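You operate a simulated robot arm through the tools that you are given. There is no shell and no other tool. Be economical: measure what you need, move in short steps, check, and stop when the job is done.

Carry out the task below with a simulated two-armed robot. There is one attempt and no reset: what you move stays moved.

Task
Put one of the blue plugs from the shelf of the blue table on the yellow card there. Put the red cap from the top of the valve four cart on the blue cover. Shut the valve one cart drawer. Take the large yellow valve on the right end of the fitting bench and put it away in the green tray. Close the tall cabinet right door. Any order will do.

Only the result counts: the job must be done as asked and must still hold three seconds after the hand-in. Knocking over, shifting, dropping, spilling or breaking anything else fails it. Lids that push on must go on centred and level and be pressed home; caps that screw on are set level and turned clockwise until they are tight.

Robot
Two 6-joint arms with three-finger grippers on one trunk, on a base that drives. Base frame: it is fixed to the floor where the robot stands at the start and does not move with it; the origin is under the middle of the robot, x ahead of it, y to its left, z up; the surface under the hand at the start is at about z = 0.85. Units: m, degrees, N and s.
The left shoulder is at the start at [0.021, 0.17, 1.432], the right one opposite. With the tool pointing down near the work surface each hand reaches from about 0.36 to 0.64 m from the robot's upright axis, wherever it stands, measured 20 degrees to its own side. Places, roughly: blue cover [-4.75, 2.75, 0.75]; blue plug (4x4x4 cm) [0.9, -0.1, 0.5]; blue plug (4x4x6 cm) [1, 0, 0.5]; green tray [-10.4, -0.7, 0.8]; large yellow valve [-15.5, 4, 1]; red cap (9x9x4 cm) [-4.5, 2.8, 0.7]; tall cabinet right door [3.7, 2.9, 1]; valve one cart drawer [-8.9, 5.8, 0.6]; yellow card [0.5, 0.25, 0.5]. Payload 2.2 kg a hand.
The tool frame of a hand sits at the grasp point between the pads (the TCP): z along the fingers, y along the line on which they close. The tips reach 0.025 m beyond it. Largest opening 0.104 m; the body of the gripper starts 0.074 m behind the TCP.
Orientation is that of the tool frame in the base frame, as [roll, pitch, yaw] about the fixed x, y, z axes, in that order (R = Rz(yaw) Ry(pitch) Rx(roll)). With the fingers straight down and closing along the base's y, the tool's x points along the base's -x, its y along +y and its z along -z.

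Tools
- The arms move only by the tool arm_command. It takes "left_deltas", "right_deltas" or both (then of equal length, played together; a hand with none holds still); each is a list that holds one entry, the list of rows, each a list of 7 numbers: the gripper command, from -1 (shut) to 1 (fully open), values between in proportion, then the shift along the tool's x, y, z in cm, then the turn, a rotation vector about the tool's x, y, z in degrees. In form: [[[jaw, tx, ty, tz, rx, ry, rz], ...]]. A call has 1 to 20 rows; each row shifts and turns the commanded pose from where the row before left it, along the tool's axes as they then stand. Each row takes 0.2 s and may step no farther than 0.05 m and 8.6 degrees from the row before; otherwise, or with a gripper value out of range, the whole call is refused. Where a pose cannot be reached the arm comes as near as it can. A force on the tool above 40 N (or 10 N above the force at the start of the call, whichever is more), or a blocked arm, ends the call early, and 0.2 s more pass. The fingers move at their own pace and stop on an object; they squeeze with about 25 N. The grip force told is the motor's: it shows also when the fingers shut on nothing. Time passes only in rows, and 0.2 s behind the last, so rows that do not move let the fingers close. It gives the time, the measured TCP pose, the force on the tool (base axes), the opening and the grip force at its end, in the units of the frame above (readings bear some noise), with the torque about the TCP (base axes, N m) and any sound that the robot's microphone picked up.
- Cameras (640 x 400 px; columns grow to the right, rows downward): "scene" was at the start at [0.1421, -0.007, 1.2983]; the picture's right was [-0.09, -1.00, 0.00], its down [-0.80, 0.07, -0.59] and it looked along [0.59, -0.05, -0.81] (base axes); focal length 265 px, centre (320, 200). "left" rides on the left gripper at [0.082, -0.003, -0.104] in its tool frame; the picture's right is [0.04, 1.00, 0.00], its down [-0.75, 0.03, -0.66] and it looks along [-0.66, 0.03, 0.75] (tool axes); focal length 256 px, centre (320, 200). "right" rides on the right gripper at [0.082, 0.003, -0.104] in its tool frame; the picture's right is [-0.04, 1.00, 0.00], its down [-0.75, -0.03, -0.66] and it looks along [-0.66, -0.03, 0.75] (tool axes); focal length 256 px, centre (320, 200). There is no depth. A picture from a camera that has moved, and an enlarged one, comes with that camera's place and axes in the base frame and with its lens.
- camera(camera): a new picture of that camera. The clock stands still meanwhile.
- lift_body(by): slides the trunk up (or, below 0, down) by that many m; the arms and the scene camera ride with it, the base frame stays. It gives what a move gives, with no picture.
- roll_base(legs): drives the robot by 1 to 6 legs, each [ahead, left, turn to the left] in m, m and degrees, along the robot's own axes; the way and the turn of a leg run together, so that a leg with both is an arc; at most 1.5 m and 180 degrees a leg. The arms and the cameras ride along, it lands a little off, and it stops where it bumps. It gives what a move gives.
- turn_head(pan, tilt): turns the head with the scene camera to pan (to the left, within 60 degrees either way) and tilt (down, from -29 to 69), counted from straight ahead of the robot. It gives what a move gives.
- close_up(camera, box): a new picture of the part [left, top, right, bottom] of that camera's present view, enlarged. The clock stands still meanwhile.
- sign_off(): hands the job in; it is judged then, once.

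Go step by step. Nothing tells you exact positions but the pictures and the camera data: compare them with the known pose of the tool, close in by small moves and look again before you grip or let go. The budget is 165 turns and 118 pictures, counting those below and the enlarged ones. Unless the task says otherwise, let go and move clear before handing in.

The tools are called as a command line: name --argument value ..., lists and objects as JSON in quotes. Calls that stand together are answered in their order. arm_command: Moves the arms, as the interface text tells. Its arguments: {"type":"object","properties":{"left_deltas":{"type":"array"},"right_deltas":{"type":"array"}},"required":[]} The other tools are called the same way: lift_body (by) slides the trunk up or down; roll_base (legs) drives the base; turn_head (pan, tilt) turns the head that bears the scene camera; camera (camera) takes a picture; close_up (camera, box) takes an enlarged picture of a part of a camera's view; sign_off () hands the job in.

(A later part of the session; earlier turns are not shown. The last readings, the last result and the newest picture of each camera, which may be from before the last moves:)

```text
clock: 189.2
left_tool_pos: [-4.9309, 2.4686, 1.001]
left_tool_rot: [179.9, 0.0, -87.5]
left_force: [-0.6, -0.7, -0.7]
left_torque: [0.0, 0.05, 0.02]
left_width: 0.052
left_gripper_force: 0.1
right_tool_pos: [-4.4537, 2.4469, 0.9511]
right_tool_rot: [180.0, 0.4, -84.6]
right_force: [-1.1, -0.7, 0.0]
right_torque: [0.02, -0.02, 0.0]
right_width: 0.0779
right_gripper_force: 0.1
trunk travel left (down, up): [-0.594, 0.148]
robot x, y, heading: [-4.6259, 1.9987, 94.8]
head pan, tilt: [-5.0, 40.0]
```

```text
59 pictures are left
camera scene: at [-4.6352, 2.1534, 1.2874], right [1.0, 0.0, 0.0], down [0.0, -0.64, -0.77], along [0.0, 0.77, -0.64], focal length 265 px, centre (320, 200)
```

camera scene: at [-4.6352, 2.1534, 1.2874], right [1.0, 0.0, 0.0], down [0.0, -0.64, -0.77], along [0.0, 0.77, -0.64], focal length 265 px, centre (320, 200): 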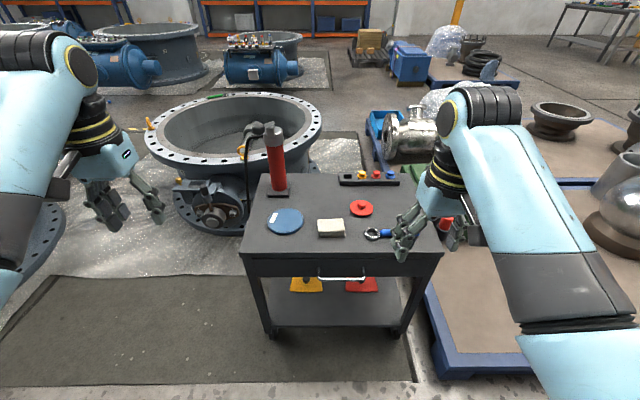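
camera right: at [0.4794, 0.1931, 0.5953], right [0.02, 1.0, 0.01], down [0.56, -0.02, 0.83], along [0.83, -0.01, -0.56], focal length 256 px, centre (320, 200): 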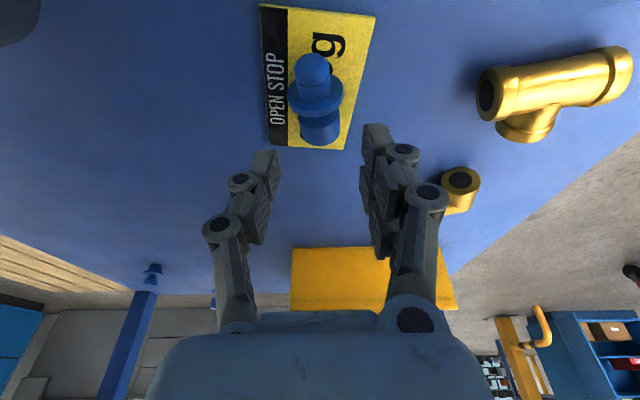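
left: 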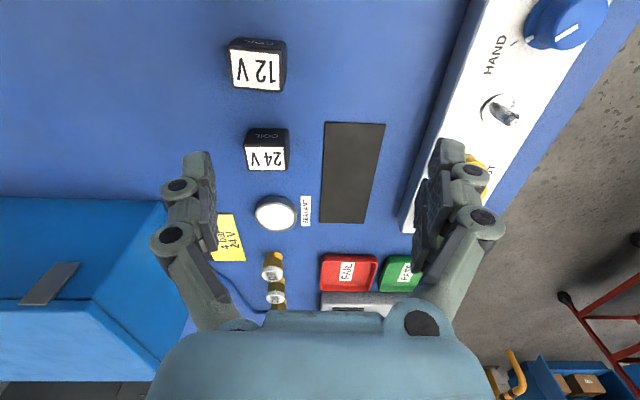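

The views put the cap near (-4.49, 2.80), with the cart top somewhat lower than 0.70. I'll raise the trunk for safety, drive in, and look with the right camera.

lift_body --by 0.08

roll_base --legs '[[0.3, 0.03, 0]]'

camera --camera "right"

camera --camera "scene"

```text
clock: 190.4
left_tool_pos: [-4.9306, 2.4706, 1.0799]
left_tool_rot: [180.0, 0.1, -87.5]
left_force: [-0.4, 0.2, -0.1]
left_torque: [-0.01, -0.01, 0.01]
left_width: 0.0519
left_gripper_force: 0.1
right_tool_pos: [-4.4533, 2.4482, 1.0318]
right_tool_rot: [179.9, 0.3, -84.6]
right_force: [-0.3, 0.3, -0.5]
right_torque: [0.01, 0.01, 0.01]
right_width: 0.0781
right_gripper_force: 0.1
trunk travel left (down, up): [-0.674, 0.068]
robot x, y, heading: [-4.626, 1.9957, 94.4]
head pan, tilt: [-5.0, 40.0]
```

```text
clock: 192.4
left_tool_pos: [-4.9835, 2.7677, 1.0796]
left_tool_rot: [179.9, 0.0, -87.7]
left_force: [0.3, 0.2, 0.1]
left_torque: [-0.01, 0.03, -0.04]
left_width: 0.0521
left_gripper_force: 0.0
right_tool_pos: [-4.5068, 2.7422, 1.0314]
right_tool_rot: [-180.0, 0.3, -84.9]
right_force: [-0.1, 0.4, -0.5]
right_torque: [0.02, 0.03, 0.01]
right_width: 0.078
right_gripper_force: 0.1
trunk travel left (down, up): [-0.674, 0.068]
robot x, y, heading: [-4.6844, 2.2909, 94.6]
head pan, tilt: [-5.0, 40.0]
```

```text
58 pictures are left
camera right: at [-4.5012, 2.6603, 1.1348], right [-1.0, -0.05, 0.0], down [-0.04, 0.75, 0.66], along [-0.03, 0.66, -0.75], focal length 256 px, centre (320, 200)
```

right: 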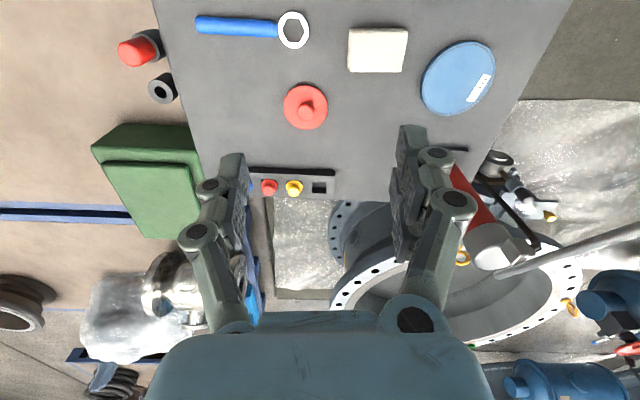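

```text
57 pictures are left
camera scene: at [-4.6891, 2.4501, 1.3675], right [1.0, -0.01, 0.0], down [-0.01, -0.64, -0.77], along [0.01, 0.77, -0.64], focal length 265 px, centre (320, 200)
```

scene: 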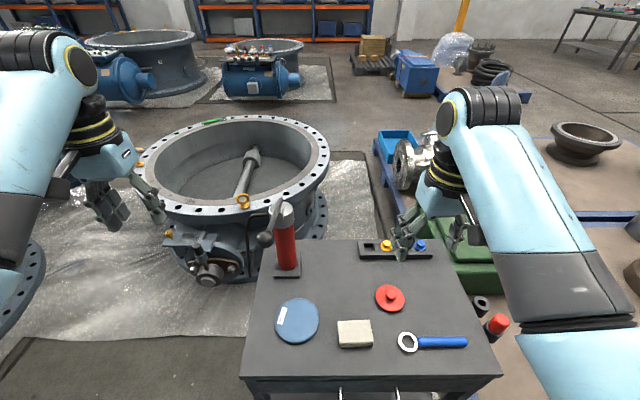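

The cap centre comes out at about (-4.48, 2.83), z≈0.71. I'll lower the right hand above it and look again.

arm_command --right_deltas '[[[0.3, -1.7, -0.7, 3.6, 0, 0, 0], [0.3, -1.7, -0.7, 3.6, 0, 0, 0], [0.3, -1.7, -0.7, 3.6, 0, 0, 0], [0.3, -1.7, -0.7, 3.6, 0, 0, 0], [0.3, -1.7, -0.7, 3.6, 0, 0, 0]]]'

camera --camera "right"

```text
clock: 193.6
left_tool_pos: [-4.9824, 2.7674, 1.0799]
left_tool_rot: [-180.0, -0.1, -87.7]
left_force: [0.1, 0.4, 0.1]
left_torque: [-0.02, 0.04, -0.04]
left_width: 0.0519
left_gripper_force: 0.0
right_tool_pos: [-4.4786, 2.8349, 0.8526]
right_tool_rot: [-180.0, 0.4, -84.9]
right_force: [-0.6, -0.3, -0.6]
right_torque: [-0.01, 0.04, -0.01]
right_width: 0.0673
right_gripper_force: 0.0
trunk travel left (down, up): [-0.674, 0.068]
robot x, y, heading: [-4.6836, 2.2941, 94.4]
head pan, tilt: [-5.0, 40.0]
```

```text
56 pictures are left
camera right: at [-4.4736, 2.7514, 0.9553], right [-1.0, -0.05, 0.0], down [-0.04, 0.75, 0.66], along [-0.03, 0.66, -0.75], focal length 256 px, centre (320, 200)
```

right: 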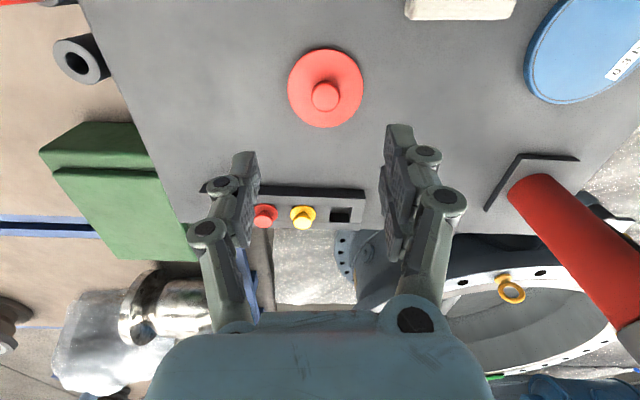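

The cap centre is at (-4.484, 2.841), and its disc at z≈0.67–0.68. I'll go down to z=0.745 with the tips above the knob and check.

arm_command --right_deltas '[[[0.3, -0.2, 0.15, 3.6, 0, 0, 0], [0.3, -0.2, 0.15, 3.6, 0, 0, 0], [0.3, -0.2, 0.15, 3.5, 0, 0, 0]]]'

camera --camera "right"

close_up --camera "scene" --box '[330, 220, 490, 320]'

```text
clock: 194.4
left_tool_pos: [-4.9835, 2.7668, 1.0803]
left_tool_rot: [179.9, -0.1, -87.7]
left_force: [-0.7, 0.4, -0.3]
left_torque: [-0.04, -0.03, -0.04]
left_width: 0.0519
left_gripper_force: 0.0
right_tool_pos: [-4.4785, 2.802, 0.801]
right_tool_rot: [-179.9, 0.4, -84.8]
right_force: [0.3, 0.8, -0.4]
right_torque: [0.01, 0.02, 0.03]
right_width: 0.0676
right_gripper_force: 0.0
right hand out of reach, approached as far as the arm can: row 1, 2, 3
trunk travel left (down, up): [-0.674, 0.068]
robot x, y, heading: [-4.6827, 2.2935, 94.4]
head pan, tilt: [-5.0, 40.0]
```

```text
55 pictures are left
camera right: at [-4.4741, 2.7191, 0.9044], right [-1.0, -0.05, 0.0], down [-0.04, 0.75, 0.66], along [-0.03, 0.66, -0.75], focal length 256 px, centre (320, 200)
```

right: 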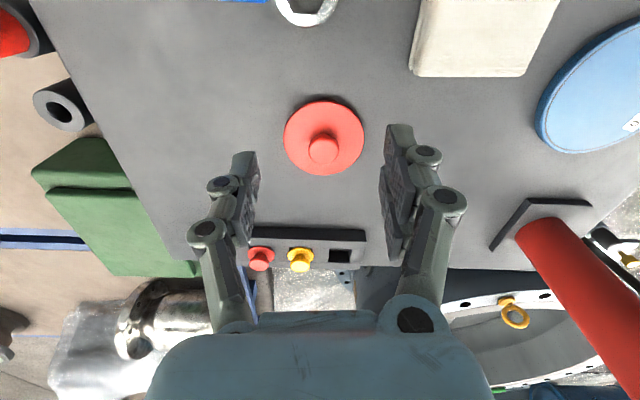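

```text
4.00 times, centred on (410, 270) of scene
camera zoom: at [-4.6891, 2.4499, 1.3675], right [1.0, -0.01, 0.0], down [-0.01, -0.64, -0.77], along [0.01, 0.77, -0.64], focal length 1060 px, centre (-40, -80)
```

zoom: 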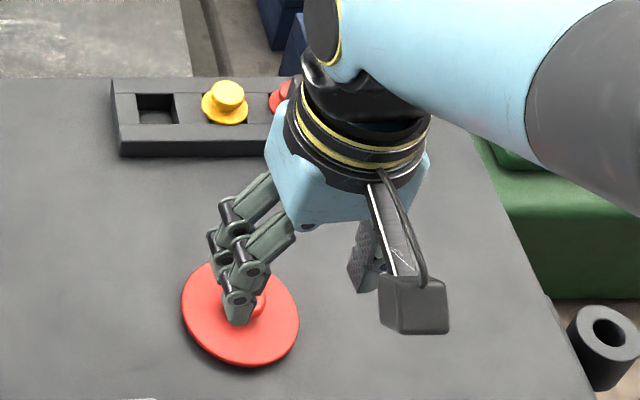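

The arm's downward reach is at its limit, so I'll use the trunk instead: drive 4 cm ahead, then lower 7 cm.

roll_base --legs '[[0.037, 0, 0]]'

lift_body --by -0.07

camera --camera "right"

```text
clock: 195.3
left_tool_pos: [-4.9852, 2.8049, 1.0791]
left_tool_rot: [180.0, -0.1, -87.7]
left_force: [0.4, 0.5, -0.3]
left_torque: [-0.02, -0.02, 0.03]
left_width: 0.0522
left_gripper_force: 0.0
right_tool_pos: [-4.4825, 2.8396, 0.8001]
right_tool_rot: [180.0, 0.2, -84.8]
right_force: [-0.2, 1.0, -0.8]
right_torque: [-0.02, 0.0, 0.01]
right_width: 0.0675
right_gripper_force: 0.1
trunk travel left (down, up): [-0.674, 0.068]
robot x, y, heading: [-4.686, 2.3351, 94.6]
head pan, tilt: [-5.0, 40.0]
```

```text
clock: 196.4
left_tool_pos: [-4.9857, 2.805, 1.0104]
left_tool_rot: [180.0, 0.0, -87.8]
left_force: [-0.8, 0.2, -0.8]
left_torque: [0.0, -0.01, 0.02]
left_width: 0.0522
left_gripper_force: 0.0
right_tool_pos: [-4.483, 2.8393, 0.7308]
right_tool_rot: [179.9, 0.3, -84.8]
right_force: [-0.6, -0.2, 0.5]
right_torque: [-0.03, 0.01, 0.0]
right_width: 0.0677
right_gripper_force: 0.0
trunk travel left (down, up): [-0.604, 0.138]
robot x, y, heading: [-4.6853, 2.3342, 94.6]
head pan, tilt: [-5.0, 40.0]
```

```text
53 pictures are left
camera right: at [-4.4773, 2.7557, 0.8346], right [-1.0, -0.05, 0.0], down [-0.04, 0.75, 0.66], along [-0.03, 0.66, -0.75], focal length 256 px, centre (320, 200)
```

right: 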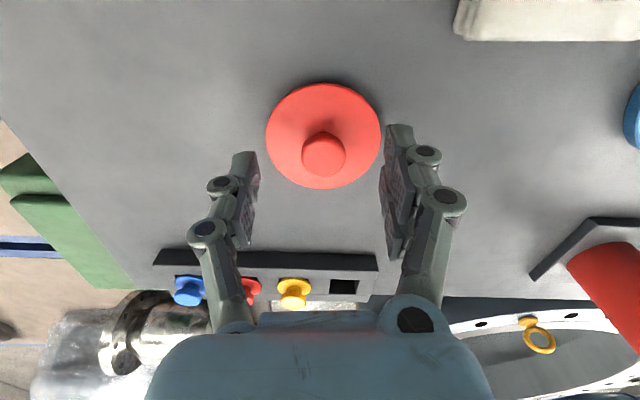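

It is aligned with the knob. I'll lower 3.3 cm so that the tips stop just above the disc, then close on the knob.

lift_body --by -0.033

arm_command --right_deltas '[[[0, 0, 0, 0, 0, 0, 0], [-1, 0, 0, 0, 0, 0, 0], [-1, 0, 0, 0, 0, 0, 0], [-1, 0, 0, 0, 0, 0, 0], [-1, 0, 0, 0, 0, 0, 0]]]'

camera --camera "right"

```text
clock: 197.1
left_tool_pos: [-4.986, 2.8039, 0.9767]
left_tool_rot: [179.8, 0.2, -87.7]
left_force: [0.5, 0.5, 0.0]
left_torque: [-0.01, 0.03, -0.02]
left_width: 0.052
left_gripper_force: 0.1
right_tool_pos: [-4.4832, 2.8377, 0.6979]
right_tool_rot: [-180.0, 0.3, -84.8]
right_force: [-0.8, 0.7, -0.2]
right_torque: [0.05, 0.0, 0.0]
right_width: 0.0675
right_gripper_force: 0.1
trunk travel left (down, up): [-0.571, 0.171]
robot x, y, heading: [-4.6885, 2.3301, 94.6]
head pan, tilt: [-5.0, 40.0]
```

```text
clock: 198.3
left_tool_pos: [-4.9862, 2.8038, 0.9774]
left_tool_rot: [179.8, 0.1, -87.7]
left_force: [-0.1, -0.1, -0.1]
left_torque: [0.0, 0.03, -0.02]
left_width: 0.0518
left_gripper_force: 0.0
right_tool_pos: [-4.4829, 2.8378, 0.6978]
right_tool_rot: [-180.0, 0.3, -84.8]
right_force: [-0.2, -1.2, 0.4]
right_torque: [-0.01, -0.01, 0.02]
right_width: 0.0292
right_gripper_force: 24.8
trunk travel left (down, up): [-0.571, 0.171]
robot x, y, heading: [-4.6823, 2.3311, 94.3]
head pan, tilt: [-5.0, 40.0]
```

```text
52 pictures are left
camera right: at [-4.4774, 2.7554, 0.8015], right [-1.0, -0.05, 0.0], down [-0.04, 0.75, 0.66], along [-0.03, 0.66, -0.75], focal length 256 px, centre (320, 200)
```

right: 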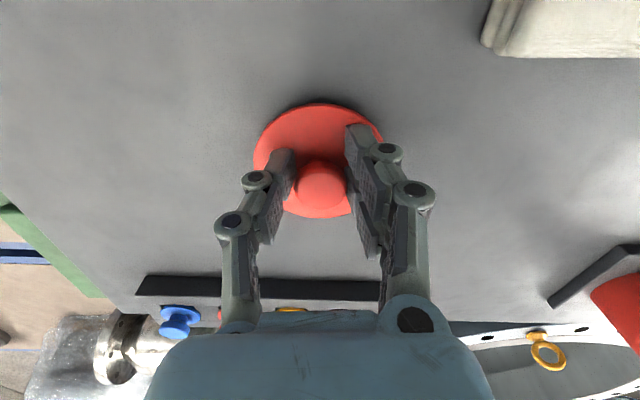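

The knob is held (29 mm). I'll raise 8 cm, shift over the blue cover at about (-4.742, 2.782), and look.

lift_body --by 0.08

roll_base --legs '[[-0.036, 0.2625, 0]]'

camera --camera "right"

close_up --camera "scene" --box '[290, 180, 490, 305]'

```text
clock: 199.5
left_tool_pos: [-4.9865, 2.8039, 1.0555]
left_tool_rot: [179.9, 0.0, -87.8]
left_force: [0.5, -0.5, 1.5]
left_torque: [0.01, 0.05, -0.02]
left_width: 0.0519
left_gripper_force: 0.0
right_tool_pos: [-4.4812, 2.8388, 0.7783]
right_tool_rot: [-179.9, 0.3, -84.9]
right_force: [-0.2, -0.1, -0.1]
right_torque: [-0.01, -0.01, 0.02]
right_width: 0.0292
right_gripper_force: 24.7
trunk travel left (down, up): [-0.651, 0.091]
robot x, y, heading: [-4.6836, 2.3293, 94.6]
head pan, tilt: [-5.0, 40.0]
```

```text
clock: 201.5
left_tool_pos: [-5.2402, 2.7478, 1.0565]
left_tool_rot: [179.9, 0.2, -87.8]
left_force: [0.0, 0.6, -0.5]
left_torque: [-0.01, 0.01, -0.01]
left_width: 0.052
left_gripper_force: 0.1
right_tool_pos: [-4.7308, 2.7803, 0.7777]
right_tool_rot: [-179.7, 0.5, -85.1]
right_force: [0.9, -0.4, -0.2]
right_torque: [-0.02, -0.02, -0.01]
right_width: 0.0296
right_gripper_force: 24.7
trunk travel left (down, up): [-0.651, 0.091]
robot x, y, heading: [-4.939, 2.2753, 94.6]
head pan, tilt: [-5.0, 40.0]
stopped in leg 1: the robot was blocked; the commanded pose is now the measured one
```

```text
51 pictures are left
camera right: at [-4.7267, 2.6989, 0.8818], right [-1.0, -0.05, -0.01], down [-0.04, 0.75, 0.66], along [-0.03, 0.66, -0.75], focal length 256 px, centre (320, 200)
```

right: 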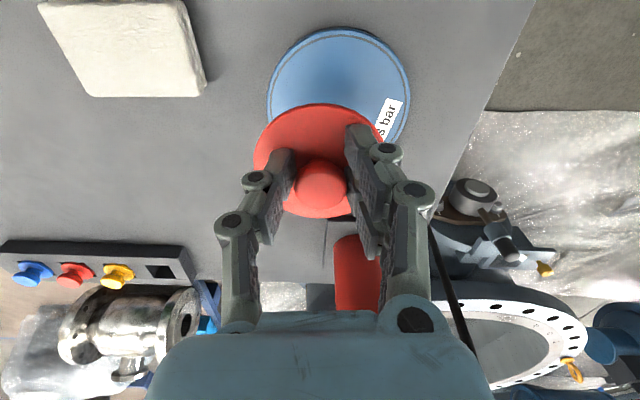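

```text
3.20 times, centred on (390, 242) of scene
camera zoom: at [-4.9469, 2.4293, 1.3445], right [1.0, -0.01, 0.0], down [-0.01, -0.64, -0.77], along [0.01, 0.77, -0.64], focal length 848 px, centre (96, 64)
```

zoom: 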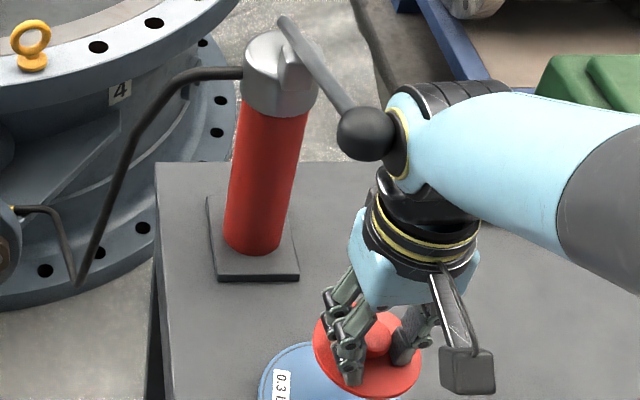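

The base stopped because my wrist touched the pump's handle ball. I'll back off a touch right away, then check whether the pump stayed put.

roll_base --legs '[[-0.016, -0.012, 0]]'

close_up --camera "scene" --box '[290, 180, 490, 305]'

```text
clock: 202.3
left_tool_pos: [-5.2272, 2.7316, 1.0563]
left_tool_rot: [179.9, 0.1, -87.8]
left_force: [0.8, -0.1, 0.0]
left_torque: [-0.02, 0.01, 0.0]
left_width: 0.0519
left_gripper_force: 0.1
right_tool_pos: [-4.718, 2.7668, 0.7784]
right_tool_rot: [-179.6, 0.4, -85.0]
right_force: [-0.1, 0.0, 0.2]
right_torque: [-0.01, -0.04, 0.03]
right_width: 0.0292
right_gripper_force: 25.4
trunk travel left (down, up): [-0.651, 0.091]
robot x, y, heading: [-4.9255, 2.261, 94.6]
head pan, tilt: [-5.0, 40.0]
```

```text
3.20 times, centred on (390, 242) of scene
camera zoom: at [-4.934, 2.4145, 1.3445], right [1.0, -0.01, 0.0], down [-0.01, -0.64, -0.77], along [0.01, 0.77, -0.64], focal length 848 px, centre (96, 64)
```

zoom: 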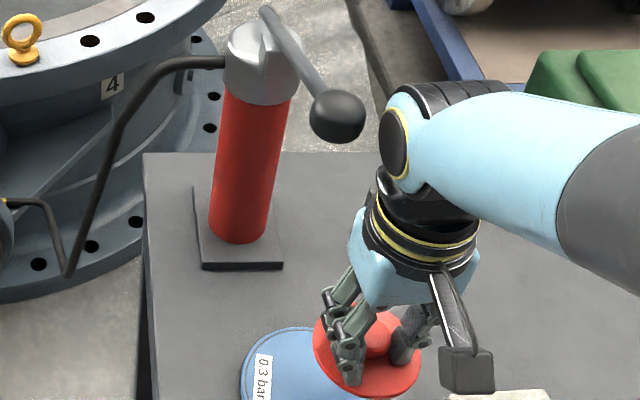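

The pump stands unmoved within what I can measure. I'll lower the cap close to the cover first, which takes the wrist below the ball.

lift_body --by -0.045

camera --camera "right"

close_up --camera "scene" --box '[290, 180, 490, 305]'

```text
clock: 203.2
left_tool_pos: [-5.2278, 2.7327, 1.0126]
left_tool_rot: [179.9, 0.1, -87.8]
left_force: [0.0, -1.2, -0.3]
left_torque: [-0.02, -0.04, 0.01]
left_width: 0.0522
left_gripper_force: 0.1
right_tool_pos: [-4.7183, 2.768, 0.7334]
right_tool_rot: [-179.7, 0.4, -85.0]
right_force: [0.0, -0.1, -0.2]
right_torque: [-0.01, -0.03, 0.03]
right_width: 0.0292
right_gripper_force: 25.1
trunk travel left (down, up): [-0.606, 0.136]
robot x, y, heading: [-4.9282, 2.2637, 94.6]
head pan, tilt: [-5.0, 40.0]
```

```text
48 pictures are left
camera right: at [-4.7141, 2.6845, 0.8371], right [-1.0, -0.05, -0.01], down [-0.04, 0.75, 0.66], along [-0.03, 0.66, -0.75], focal length 256 px, centre (320, 200)
```

right: 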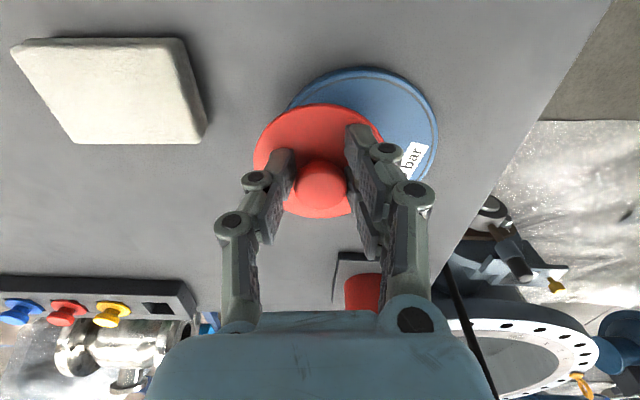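

```text
3.20 times, centred on (390, 242) of scene
camera zoom: at [-4.9341, 2.4148, 1.2994], right [1.0, -0.01, 0.0], down [-0.01, -0.64, -0.77], along [0.01, 0.77, -0.64], focal length 848 px, centre (96, 64)
```

zoom: 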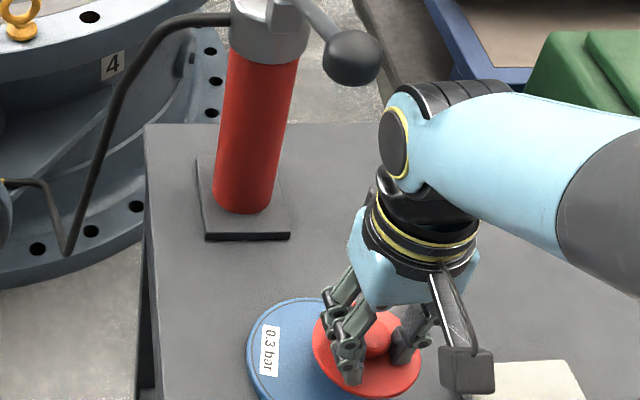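

The cover centre is at (-4.746, 2.761), 2.8 cm left of the cap. I'll lower another 1.2 cm, then ease the arm 2 cm left, passing under the ball.

lift_body --by -0.012

arm_command --right_deltas '[[[-1, 0.1, 0.5, 0, 0, 0, 0], [-1, 0.1, 0.5, 0, 0, 0, 0], [-1, 0.1, 0.5, 0, 0, 0, 0], [-1, 0.1, 0.5, 0, 0, 0, 0]]]'

close_up --camera "scene" --box '[290, 180, 490, 305]'

```text
clock: 203.8
left_tool_pos: [-5.2281, 2.7329, 0.9994]
left_tool_rot: [179.8, 0.1, -87.8]
left_force: [0.1, -0.3, 0.5]
left_torque: [0.01, 0.02, -0.02]
left_width: 0.052
left_gripper_force: 0.1
right_tool_pos: [-4.7178, 2.7666, 0.7218]
right_tool_rot: [-179.7, 0.5, -85.1]
right_force: [0.9, 0.9, -0.8]
right_torque: [0.02, 0.0, 0.02]
right_width: 0.0295
right_gripper_force: 24.7
trunk travel left (down, up): [-0.594, 0.148]
robot x, y, heading: [-4.9289, 2.2594, 94.4]
head pan, tilt: [-5.0, 40.0]
```

```text
clock: 204.8
left_tool_pos: [-5.2278, 2.7318, 1.0]
left_tool_rot: [179.9, 0.0, -87.8]
left_force: [-0.2, 0.8, -0.4]
left_torque: [0.01, 0.03, -0.01]
left_width: 0.0521
left_gripper_force: 0.0
right_tool_pos: [-4.7363, 2.7622, 0.7224]
right_tool_rot: [-179.7, 0.3, -85.0]
right_force: [-0.2, 0.5, -0.8]
right_torque: [-0.03, 0.01, 0.02]
right_width: 0.0296
right_gripper_force: 25.0
trunk travel left (down, up): [-0.594, 0.148]
robot x, y, heading: [-4.9276, 2.2618, 94.3]
head pan, tilt: [-5.0, 40.0]
```

```text
3.20 times, centred on (390, 242) of scene
camera zoom: at [-4.934, 2.4147, 1.2873], right [1.0, -0.01, 0.0], down [-0.01, -0.64, -0.77], along [0.01, 0.77, -0.64], focal length 848 px, centre (96, 64)
```

zoom: 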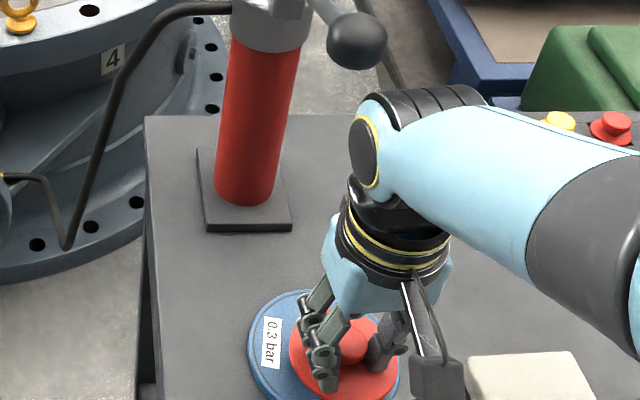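

Clear of the ball now. I'll shift another 0.8 cm left, then lower gently until contact.

arm_command --right_deltas '[[[-1, 0, 0.4, 0, 0, 0, 0], [-1, 0, 0.4, 0, 0, 0, 0]]]'

lift_body --by -0.008

camera --camera "right"

```text
clock: 205.4
left_tool_pos: [-5.2271, 2.7336, 1.0002]
left_tool_rot: [179.9, 0.1, -87.8]
left_force: [-0.1, 0.5, -0.1]
left_torque: [0.01, 0.01, -0.03]
left_width: 0.0518
left_gripper_force: 0.2
right_tool_pos: [-4.7454, 2.7617, 0.7214]
right_tool_rot: [-179.7, 0.4, -85.1]
right_force: [0.5, 0.0, 0.9]
right_torque: [-0.02, 0.02, 0.0]
right_width: 0.0292
right_gripper_force: 24.9
trunk travel left (down, up): [-0.594, 0.148]
robot x, y, heading: [-4.9306, 2.2605, 94.5]
head pan, tilt: [-5.0, 40.0]
```

```text
clock: 206.0
left_tool_pos: [-5.2272, 2.7326, 0.9931]
left_tool_rot: [179.8, 0.1, -87.8]
left_force: [0.5, 0.2, 0.1]
left_torque: [-0.01, -0.03, -0.02]
left_width: 0.0519
left_gripper_force: 0.1
right_tool_pos: [-4.7454, 2.761, 0.7138]
right_tool_rot: [-179.8, 0.5, -85.2]
right_force: [0.6, 0.0, -1.1]
right_torque: [0.0, 0.02, 0.04]
right_width: 0.0291
right_gripper_force: 24.9
trunk travel left (down, up): [-0.586, 0.156]
robot x, y, heading: [-4.927, 2.2566, 94.7]
head pan, tilt: [-5.0, 40.0]
```

```text
45 pictures are left
camera right: at [-4.7415, 2.6778, 0.8167], right [-1.0, -0.05, -0.01], down [-0.04, 0.75, 0.66], along [-0.03, 0.66, -0.75], focal length 256 px, centre (320, 200)
```

right: 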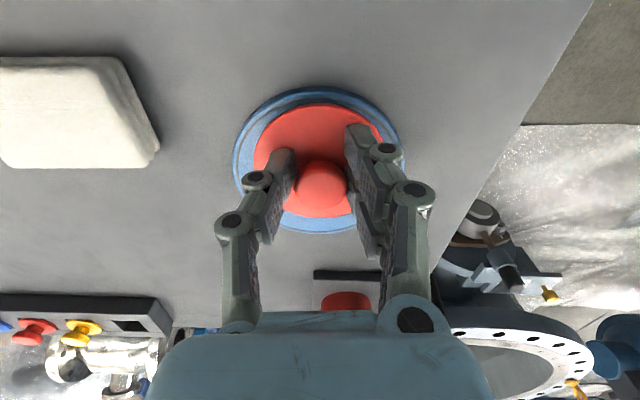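

The cap is centred over the cover. I'll lower it the last few millimetres.

lift_body --by -0.006

lift_body --by -0.003

```text
clock: 206.5
left_tool_pos: [-5.2289, 2.7319, 0.9857]
left_tool_rot: [179.9, 0.1, -87.8]
left_force: [0.1, -0.5, -0.1]
left_torque: [-0.01, -0.01, -0.01]
left_width: 0.0519
left_gripper_force: 0.1
right_tool_pos: [-4.7468, 2.7613, 0.7079]
right_tool_rot: [-179.7, 0.6, -85.1]
right_force: [0.2, -1.3, 12.9]
right_torque: [0.06, 0.02, -0.01]
right_width: 0.0294
right_gripper_force: 24.8
trunk travel left (down, up): [-0.58, 0.162]
robot x, y, heading: [-4.9277, 2.2585, 94.4]
head pan, tilt: [-5.0, 40.0]
```

```text
clock: 207.0
left_tool_pos: [-5.228, 2.73, 0.9834]
left_tool_rot: [179.9, 0.1, -87.7]
left_force: [0.0, 0.3, -0.2]
left_torque: [0.02, 0.01, 0.02]
left_width: 0.0521
left_gripper_force: 0.1
right_tool_pos: [-4.7459, 2.7615, 0.7081]
right_tool_rot: [-179.6, 0.8, -85.0]
right_force: [1.7, -2.7, 38.6]
right_torque: [0.24, -0.1, 0.01]
right_width: 0.0292
right_gripper_force: 25.1
trunk travel left (down, up): [-0.577, 0.165]
robot x, y, heading: [-4.9274, 2.2598, 94.5]
head pan, tilt: [-5.0, 40.0]
```

Contact is firm and the cap rests on the cover. I'll relieve the load, open, and slide out backward, away from the pump's ball.

lift_body --by 0.003

arm_command --right_deltas '[[[-0.4, 0, 0, 0, 0, 0, 0], [-0.2, 0, 0, 0, 0, 0, 0], [0.3, 0, 0, 0, 0, 0, 0], [0.3, 0, 0, 0, 0, 0, 0]]]'

lift_body --by 0.012

roll_base --legs '[[-0.25, 0, 0]]'

camera --camera "scene"

```text
clock: 207.6
left_tool_pos: [-5.2277, 2.7321, 0.9859]
left_tool_rot: [179.9, 0.1, -87.7]
left_force: [-0.1, -0.8, 0.9]
left_torque: [0.01, 0.0, 0.0]
left_width: 0.0519
left_gripper_force: 0.1
right_tool_pos: [-4.7452, 2.7611, 0.7073]
right_tool_rot: [-179.7, 0.6, -85.1]
right_force: [1.0, 7.5, 19.1]
right_torque: [0.47, 0.01, -0.02]
right_width: 0.0293
right_gripper_force: 25.1
trunk travel left (down, up): [-0.58, 0.162]
robot x, y, heading: [-4.9264, 2.26, 94.1]
head pan, tilt: [-5.0, 40.0]
```

```text
clock: 208.6
left_tool_pos: [-5.2279, 2.7319, 0.9856]
left_tool_rot: [179.9, 0.1, -87.9]
left_force: [0.0, -0.5, -0.2]
left_torque: [0.02, -0.02, -0.01]
left_width: 0.0522
left_gripper_force: 0.0
right_tool_pos: [-4.7461, 2.7599, 0.7071]
right_tool_rot: [-179.7, 0.3, -85.0]
right_force: [-0.9, -1.4, 3.9]
right_torque: [0.01, 0.01, -0.02]
right_width: 0.0674
right_gripper_force: 0.0
trunk travel left (down, up): [-0.58, 0.162]
robot x, y, heading: [-4.9309, 2.2587, 94.5]
head pan, tilt: [-5.0, 40.0]
```

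```text
clock: 209.2
left_tool_pos: [-5.227, 2.7327, 0.9973]
left_tool_rot: [179.8, 0.1, -87.8]
left_force: [-0.7, 0.4, 0.5]
left_torque: [0.0, -0.01, -0.01]
left_width: 0.052
left_gripper_force: 0.1
right_tool_pos: [-4.7458, 2.7609, 0.7192]
right_tool_rot: [-179.6, 0.4, -85.1]
right_force: [0.4, -0.2, 0.2]
right_torque: [0.02, 0.01, -0.01]
right_width: 0.0678
right_gripper_force: 0.1
trunk travel left (down, up): [-0.592, 0.15]
robot x, y, heading: [-4.929, 2.2584, 94.7]
head pan, tilt: [-5.0, 40.0]
```

```text
clock: 211.0
left_tool_pos: [-5.2084, 2.4813, 0.9973]
left_tool_rot: [179.7, 0.2, -87.7]
left_force: [0.3, -0.4, 0.2]
left_torque: [0.05, -0.01, 0.0]
left_width: 0.0519
left_gripper_force: 0.0
right_tool_pos: [-4.7259, 2.5103, 0.7202]
right_tool_rot: [-179.7, 0.5, -85.0]
right_force: [-0.5, 0.2, 0.4]
right_torque: [0.0, -0.02, -0.01]
right_width: 0.0676
right_gripper_force: 0.1
trunk travel left (down, up): [-0.592, 0.15]
robot x, y, heading: [-4.9073, 2.0083, 94.4]
head pan, tilt: [-5.0, 40.0]
```

```text
44 pictures are left
camera scene: at [-4.9143, 2.1634, 1.2855], right [1.0, -0.01, 0.0], down [-0.01, -0.64, -0.77], along [0.01, 0.77, -0.64], focal length 265 px, centre (320, 200)
```

scene: 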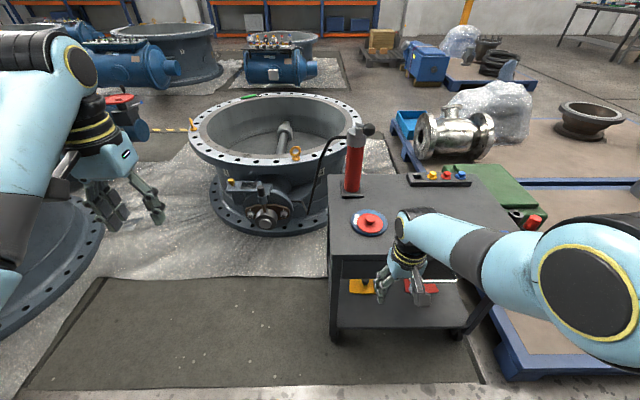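

The red cap sits on the blue cover. Next is the valve one cart at (-8.9, 5.8); I'll tuck the right arm, turn left, and look down the aisle.

arm_command --right_deltas '[[[0.3, 1, 0, -4, 0, 0, 0], [0.3, 1, 0, -4, 0, 0, 0], [0.3, 2, 0, -4, 0, 0, 0], [0.3, 2, 0, -4, 0, 0, 0], [0.3, 2, 0, -4, 0, 0, 0], [0.3, 2, 0, -4, 0, 0, 0]]]'

roll_base --legs '[[-0.25, 0, 0], [0, 0, 75]]'

turn_head --pan -25 --tilt 12

camera --camera "scene"

```text
clock: 212.4
left_tool_pos: [-5.2085, 2.4821, 0.997]
left_tool_rot: [179.9, 0.0, -87.7]
left_force: [0.4, 0.3, -1.0]
left_torque: [-0.01, 0.03, 0.0]
left_width: 0.0518
left_gripper_force: 0.0
right_tool_pos: [-4.7199, 2.4053, 0.9562]
right_tool_rot: [-179.7, 0.4, -84.9]
right_force: [0.8, 0.1, 0.7]
right_torque: [0.02, 0.01, 0.02]
right_width: 0.0676
right_gripper_force: 0.1
trunk travel left (down, up): [-0.592, 0.15]
robot x, y, heading: [-4.9045, 2.0106, 94.2]
head pan, tilt: [-5.0, 40.0]
```

```text
clock: 217.4
left_tool_pos: [-5.4251, 1.5997, 0.9974]
left_tool_rot: [179.9, 0.1, -13.2]
left_force: [1.2, 0.4, -0.9]
left_torque: [0.02, 0.03, -0.02]
left_width: 0.0521
left_gripper_force: 0.1
right_tool_pos: [-5.2207, 2.0504, 0.9561]
right_tool_rot: [-179.8, 0.4, -10.6]
right_force: [-1.5, -0.4, 0.0]
right_torque: [-0.01, 0.0, 0.0]
right_width: 0.0676
right_gripper_force: 0.1
trunk travel left (down, up): [-0.592, 0.15]
robot x, y, heading: [-4.8872, 1.7621, 169.1]
head pan, tilt: [-5.0, 40.0]
```

```text
clock: 218.3
left_tool_pos: [-5.4241, 1.5996, 0.9971]
left_tool_rot: [179.9, 0.1, -13.3]
left_force: [1.4, -0.3, 0.2]
left_torque: [-0.02, 0.02, -0.03]
left_width: 0.0519
left_gripper_force: 0.0
right_tool_pos: [-5.2207, 2.05, 0.9561]
right_tool_rot: [-179.7, 0.3, -10.6]
right_force: [-0.3, -0.3, -0.3]
right_torque: [-0.02, -0.01, 0.0]
right_width: 0.0676
right_gripper_force: 0.1
trunk travel left (down, up): [-0.592, 0.15]
robot x, y, heading: [-4.8935, 1.7624, 169.1]
head pan, tilt: [-25.0, 12.0]
```

```text
43 pictures are left
camera scene: at [-5.0351, 1.8297, 1.3297], right [0.59, 0.81, 0.0], down [0.17, -0.12, -0.98], along [-0.79, 0.57, -0.21], focal length 265 px, centre (320, 200)
```

scene: 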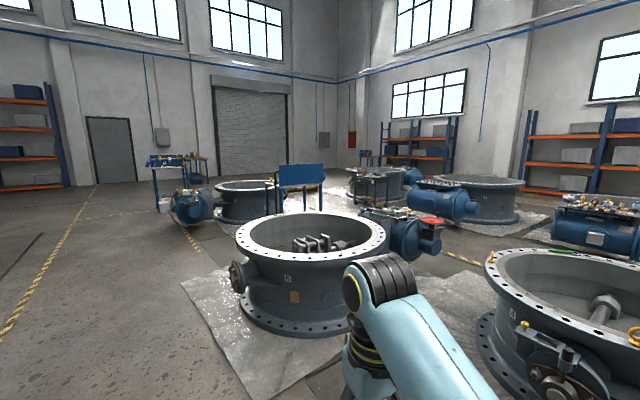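

The aisle along y≈1.7 looks free. I'll drive down it to x≈-8.2 and look toward the carts between the valves.

roll_base --legs '[[0, 0, 10.5], [1.5, 0, 0], [1.5, 0, 0], [0.3, 0, 0], [0, 0, -60]]'

turn_head --pan -15 --tilt 12

camera --camera "scene"

```text
clock: 237.9
left_tool_pos: [-8.6858, 2.0194, 0.9976]
left_tool_rot: [179.9, 0.2, -61.5]
left_force: [0.2, 0.0, 0.0]
left_torque: [-0.01, 0.0, 0.0]
left_width: 0.052
left_gripper_force: 0.1
right_tool_pos: [-8.2148, 2.1656, 0.9557]
right_tool_rot: [-179.7, 0.3, -59.0]
right_force: [0.1, -0.1, -0.1]
right_torque: [-0.03, 0.03, -0.02]
right_width: 0.0675
right_gripper_force: 0.1
trunk travel left (down, up): [-0.592, 0.15]
robot x, y, heading: [-8.2065, 1.7287, 120.3]
head pan, tilt: [-25.0, 12.0]
```

```text
clock: 238.6
left_tool_pos: [-8.6851, 2.0184, 0.9976]
left_tool_rot: [180.0, 0.1, -61.6]
left_force: [0.4, 0.0, 0.6]
left_torque: [0.01, 0.01, -0.01]
left_width: 0.0521
left_gripper_force: 0.0
right_tool_pos: [-8.2134, 2.1664, 0.9555]
right_tool_rot: [-179.7, 0.4, -58.9]
right_force: [0.2, -0.1, -0.8]
right_torque: [0.03, 0.0, -0.01]
right_width: 0.0677
right_gripper_force: 0.0
trunk travel left (down, up): [-0.592, 0.15]
robot x, y, heading: [-8.2073, 1.7266, 120.8]
head pan, tilt: [-15.0, 12.0]
```

```text
42 pictures are left
camera scene: at [-8.2712, 1.8771, 1.3298], right [0.96, 0.27, 0.0], down [0.06, -0.2, -0.98], along [-0.26, 0.94, -0.21], focal length 265 px, centre (320, 200)
```

scene: 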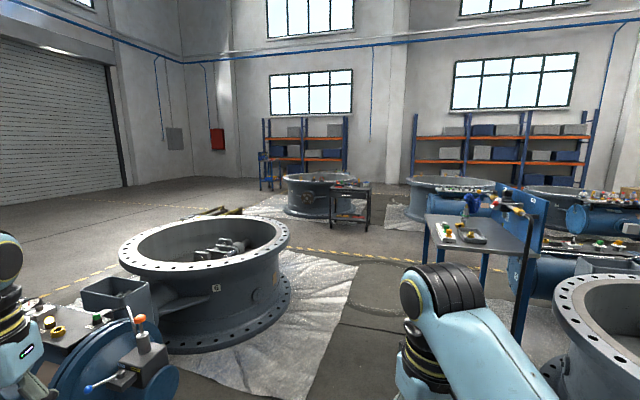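

Valve one cart is the dark cart ahead with its drawer facing me. I'll go up the gap between the open valve and the blue-board table at x≈-8.4.

roll_base --legs '[[0, 0, -30.8], [0, 0.15, 0], [1.3, 0, 0], [1.1, 0, 0]]'

turn_head --pan 10 --tilt 25

camera --camera "scene"

```text
clock: 253.0
left_tool_pos: [-8.5975, 4.6634, 0.9976]
left_tool_rot: [-180.0, 0.1, -92.8]
left_force: [-0.4, 0.9, 0.2]
left_torque: [-0.05, -0.01, 0.0]
left_width: 0.0523
left_gripper_force: 0.0
right_tool_pos: [-8.1158, 4.5451, 0.9567]
right_tool_rot: [-179.7, 0.4, -90.0]
right_force: [0.2, 1.0, 0.6]
right_torque: [-0.02, 0.0, 0.02]
right_width: 0.0676
right_gripper_force: 0.1
trunk travel left (down, up): [-0.592, 0.15]
robot x, y, heading: [-8.3383, 4.1608, 89.5]
head pan, tilt: [-15.0, 12.0]
```

```text
clock: 253.9
left_tool_pos: [-8.5979, 4.6619, 0.9982]
left_tool_rot: [179.9, 0.1, -92.8]
left_force: [-0.3, -0.6, 0.9]
left_torque: [0.04, 0.0, -0.02]
left_width: 0.0521
left_gripper_force: 0.2
right_tool_pos: [-8.1169, 4.5454, 0.9559]
right_tool_rot: [-179.7, 0.4, -90.1]
right_force: [-0.6, -0.3, -0.9]
right_torque: [-0.01, 0.01, -0.02]
right_width: 0.0675
right_gripper_force: 0.1
trunk travel left (down, up): [-0.592, 0.15]
robot x, y, heading: [-8.3389, 4.1638, 89.5]
head pan, tilt: [10.0, 25.0]
```

```text
41 pictures are left
camera scene: at [-8.356, 4.3264, 1.3087], right [0.99, 0.16, 0.0], down [0.07, -0.42, -0.91], along [-0.15, 0.89, -0.42], focal length 265 px, centre (320, 200)
```

scene: 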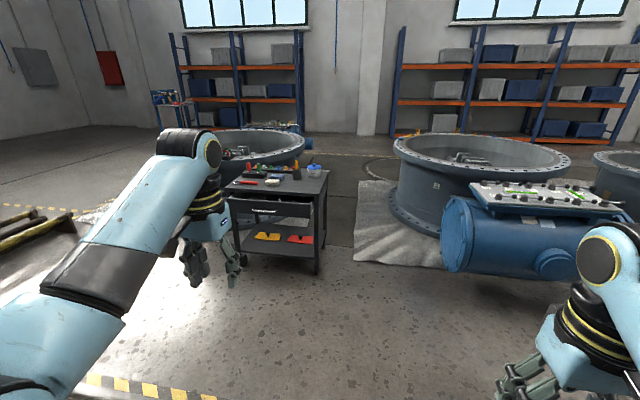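

The cart is right ahead-left. I'll zoom in on its drawer.

close_up --camera "scene" --box '[205, 145, 345, 285]'

```text
2.86 times, centred on (275, 215) of scene
camera zoom: at [-8.356, 4.3264, 1.3087], right [0.99, 0.16, 0.0], down [0.07, -0.42, -0.91], along [-0.15, 0.89, -0.42], focal length 757 px, centre (449, 157)
```

zoom: 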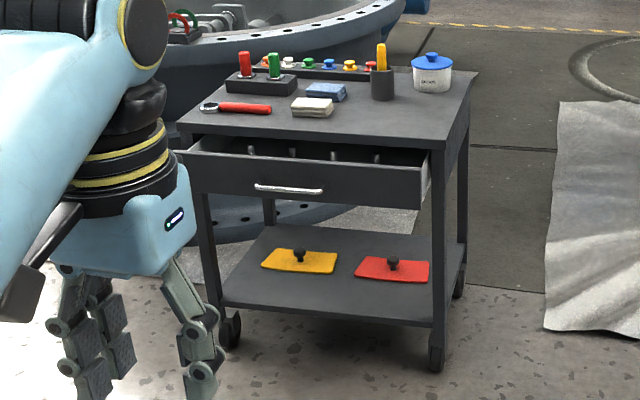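

The drawer is open about 13 cm toward me, its front at y≈5.63, z≈0.55–0.64, with the handle near x=-8.91. I'll point the closed right hand forward and lower the trunk.

arm_command --right_deltas '[[[-1, -4, 0, 0, 0, 0, 0], [-1, -4, 0, 0, 0, 0, 0], [-1, -4, 0, 0, 0, 0, 0], [-1, -4, 0, 0, 0, 0, 0], [-1, -4, 0, 0, 0, 0, 0], [-1, 0, 0, 0, 0, -7.8, 0], [-1, 0, 0, 0, 0, -7.8, 0], [-1, 0, 0, 0, 0, -7.8, 0], [-1, 0, 0, 0, 0, -7.8, 0], [-1, 0, 0, 0, 0, -7.8, 0], [-1, 0, 0, 0, 0, -7.8, 0], [-1, 0, 0, 0, 0, -7.8, 0], [-1, 0, 0, 0, 0, -7.8, 0], [-1, 0, 0, 0, 0, -7.8, 0]]]'

lift_body --by -0.35

roll_base --legs '[[0.4, 0.34, 0]]'

camera --camera "scene"

```text
clock: 256.9
left_tool_pos: [-8.5977, 4.6625, 0.9979]
left_tool_rot: [179.9, 0.0, -92.8]
left_force: [-0.3, -0.2, 0.3]
left_torque: [0.03, -0.03, -0.05]
left_width: 0.0519
left_gripper_force: 0.1
right_tool_pos: [-8.118, 4.7429, 0.9579]
right_tool_rot: [-179.1, 70.8, -89.3]
right_force: [0.0, -1.4, -0.5]
right_torque: [-0.02, 0.02, -0.03]
right_width: 0.0001
right_gripper_force: 24.8
trunk travel left (down, up): [-0.592, 0.15]
robot x, y, heading: [-8.3422, 4.1642, 89.1]
head pan, tilt: [10.0, 25.0]
```

```text
clock: 260.4
left_tool_pos: [-8.5973, 4.6369, 0.5784]
left_tool_rot: [-179.8, -8.2, -92.9]
left_force: [0.5, -0.4, 0.2]
left_torque: [0.0, 0.02, 0.01]
left_width: 0.0519
left_gripper_force: 0.1
right_tool_pos: [-8.1172, 4.7426, 0.6075]
right_tool_rot: [-179.1, 70.7, -89.2]
right_force: [0.2, 0.4, 0.1]
right_torque: [-0.05, 0.02, 0.0]
right_width: 0.0
right_gripper_force: 25.2
trunk travel left (down, up): [-0.242, 0.5]
robot x, y, heading: [-8.3409, 4.1637, 89.9]
head pan, tilt: [10.0, 25.0]
```

```text
clock: 263.4
left_tool_pos: [-8.9337, 5.0418, 0.5786]
left_tool_rot: [-179.9, -8.3, -93.0]
left_force: [-0.3, 0.2, -0.1]
left_torque: [-0.03, 0.02, -0.01]
left_width: 0.052
left_gripper_force: 0.1
right_tool_pos: [-8.4531, 5.1449, 0.6068]
right_tool_rot: [-179.0, 70.7, -89.3]
right_force: [0.1, 0.2, -0.2]
right_torque: [0.02, 0.01, -0.01]
right_width: 0.0002
right_gripper_force: 24.7
trunk travel left (down, up): [-0.242, 0.5]
robot x, y, heading: [-8.6797, 4.5651, 89.4]
head pan, tilt: [10.0, 25.0]
```

```text
39 pictures are left
camera scene: at [-8.6933, 4.7418, 0.9497], right [0.99, 0.16, 0.0], down [0.07, -0.42, -0.91], along [-0.15, 0.89, -0.42], focal length 265 px, centre (320, 200)
```

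scene: 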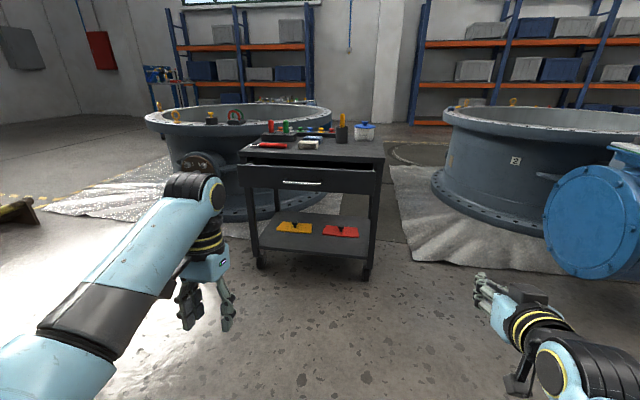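

The right hand must be moved left to x≈-8.90 and raised 3 cm, to press just above the handle.

lift_body --by 0.025

roll_base --legs '[[0, 0.45, 0], [0.3, 0, 0]]'

camera --camera "scene"

```text
clock: 264.1
left_tool_pos: [-8.9338, 5.04, 0.603]
left_tool_rot: [-179.8, -8.2, -93.0]
left_force: [0.5, 0.2, -0.4]
left_torque: [-0.04, -0.03, 0.02]
left_width: 0.0519
left_gripper_force: 0.0
right_tool_pos: [-8.4535, 5.1464, 0.6303]
right_tool_rot: [-179.0, 70.6, -89.4]
right_force: [0.5, -0.7, 0.5]
right_torque: [0.06, 0.01, -0.01]
right_width: 0.0002
right_gripper_force: 24.7
trunk travel left (down, up): [-0.267, 0.475]
robot x, y, heading: [-8.6793, 4.5681, 89.7]
head pan, tilt: [10.0, 25.0]
```

```text
clock: 268.5
left_tool_pos: [-9.3876, 5.349, 0.6029]
left_tool_rot: [-179.8, -8.2, -93.2]
left_force: [0.6, 0.5, 0.3]
left_torque: [0.0, 0.04, 0.02]
left_width: 0.052
left_gripper_force: 0.1
right_tool_pos: [-8.9066, 5.4536, 0.6312]
right_tool_rot: [-178.9, 70.6, -89.5]
right_force: [-0.2, 0.8, 0.7]
right_torque: [0.02, 0.02, -0.01]
right_width: 0.0
right_gripper_force: 25.0
trunk travel left (down, up): [-0.267, 0.475]
robot x, y, heading: [-9.1338, 4.8775, 89.1]
head pan, tilt: [10.0, 25.0]
```

```text
38 pictures are left
camera scene: at [-9.1479, 5.049, 0.9756], right [0.99, 0.16, 0.0], down [0.07, -0.42, -0.91], along [-0.14, 0.89, -0.42], focal length 265 px, centre (320, 200)
```

scene: 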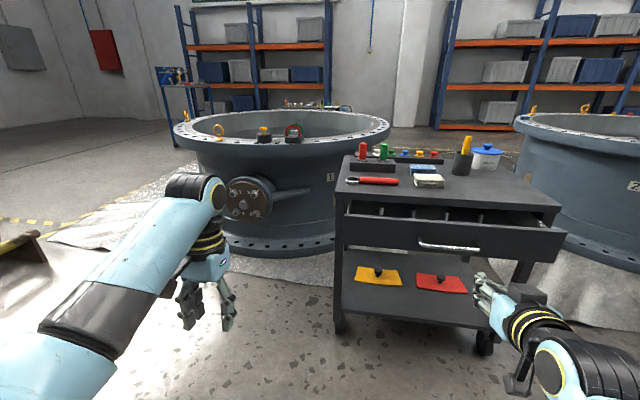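

The face spans z≈0.575–0.67 with the handle at 0.62. I'll raise 2.8 cm to press above the handle, and drive ahead 17 cm.

lift_body --by 0.027

roll_base --legs '[[0.16, 0, 0]]'

close_up --camera "scene" --box '[320, 130, 600, 340]'

```text
clock: 269.3
left_tool_pos: [-9.3882, 5.3489, 0.63]
left_tool_rot: [-179.8, -8.3, -93.2]
left_force: [-0.3, 0.7, -0.1]
left_torque: [-0.02, -0.02, 0.0]
left_width: 0.052
left_gripper_force: 0.0
right_tool_pos: [-8.9064, 5.4536, 0.6594]
right_tool_rot: [-178.9, 70.5, -89.5]
right_force: [0.4, -0.3, 0.2]
right_torque: [-0.02, -0.01, 0.0]
right_width: 0.0003
right_gripper_force: 24.9
trunk travel left (down, up): [-0.294, 0.448]
robot x, y, heading: [-9.1342, 4.8774, 89.1]
head pan, tilt: [10.0, 25.0]
```

```text
clock: 270.7
left_tool_pos: [-9.3845, 5.5109, 0.6291]
left_tool_rot: [-179.8, -8.3, -93.3]
left_force: [0.2, -0.4, -0.9]
left_torque: [0.01, 0.06, 0.0]
left_width: 0.0518
left_gripper_force: 0.1
right_tool_pos: [-8.9029, 5.6142, 0.6588]
right_tool_rot: [-179.0, 70.5, -89.7]
right_force: [0.1, 0.8, -0.5]
right_torque: [0.03, 0.04, -0.02]
right_width: 0.0003
right_gripper_force: 25.2
trunk travel left (down, up): [-0.294, 0.448]
robot x, y, heading: [-9.1286, 5.0375, 88.8]
head pan, tilt: [10.0, 25.0]
```

```text
1.90 times, centred on (460, 235) of scene
camera zoom: at [-9.145, 5.2084, 1.0036], right [0.99, 0.16, 0.0], down [0.07, -0.42, -0.91], along [-0.14, 0.89, -0.42], focal length 505 px, centre (53, 133)
```

zoom: 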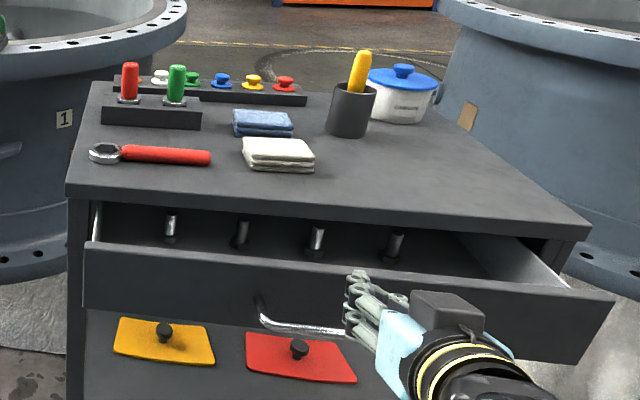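

The fingertips are at the drawer face between handle and rim. I'll push forward with the arm, watching the force.

arm_command --right_deltas '[[[-1, -0.5, 0, 1.41, 0, 0, 0], [-1, -0.5, 0, 1.41, 0, 0, 0], [-1, -0.5, 0, 1.41, 0, 0, 0], [-1, -0.5, 0, 1.41, 0, 0, 0], [-1, -0.5, 0, 1.41, 0, 0, 0], [-1, -0.5, 0, 1.41, 0, 0, 0], [-1, -0.5, 0, 1.41, 0, 0, 0], [-1, -0.5, 0, 1.41, 0, 0, 0], [-1, -0.5, 0, 1.41, 0, 0, 0]]]'

close_up --camera "scene" --box '[320, 130, 600, 340]'

```text
clock: 272.7
left_tool_pos: [-9.3846, 5.5102, 0.6299]
left_tool_rot: [-179.9, -8.4, -93.3]
left_force: [-0.7, -0.3, 0.5]
left_torque: [0.01, -0.03, -0.01]
left_width: 0.0521
left_gripper_force: 0.1
right_tool_pos: [-8.9021, 5.7497, 0.6592]
right_tool_rot: [-178.9, 70.6, -89.6]
right_force: [0.4, 0.0, 0.0]
right_torque: [0.03, 0.0, -0.01]
right_width: 0.0
right_gripper_force: 24.6
trunk travel left (down, up): [-0.294, 0.448]
robot x, y, heading: [-9.1302, 5.0367, 89.2]
head pan, tilt: [10.0, 25.0]
```

```text
1.90 times, centred on (460, 235) of scene
camera zoom: at [-9.145, 5.2082, 1.0036], right [0.99, 0.16, 0.0], down [0.07, -0.42, -0.91], along [-0.14, 0.89, -0.42], focal length 505 px, centre (53, 133)
```

zoom: 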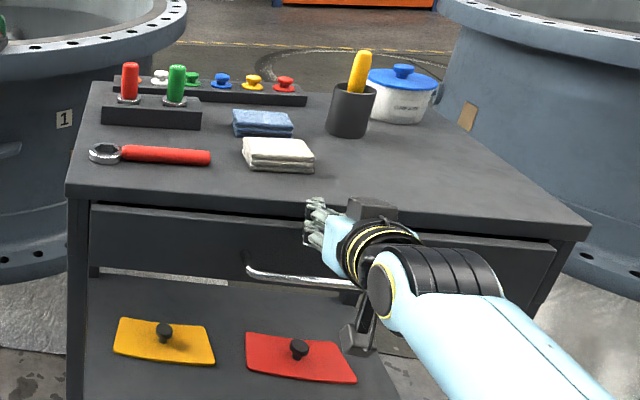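

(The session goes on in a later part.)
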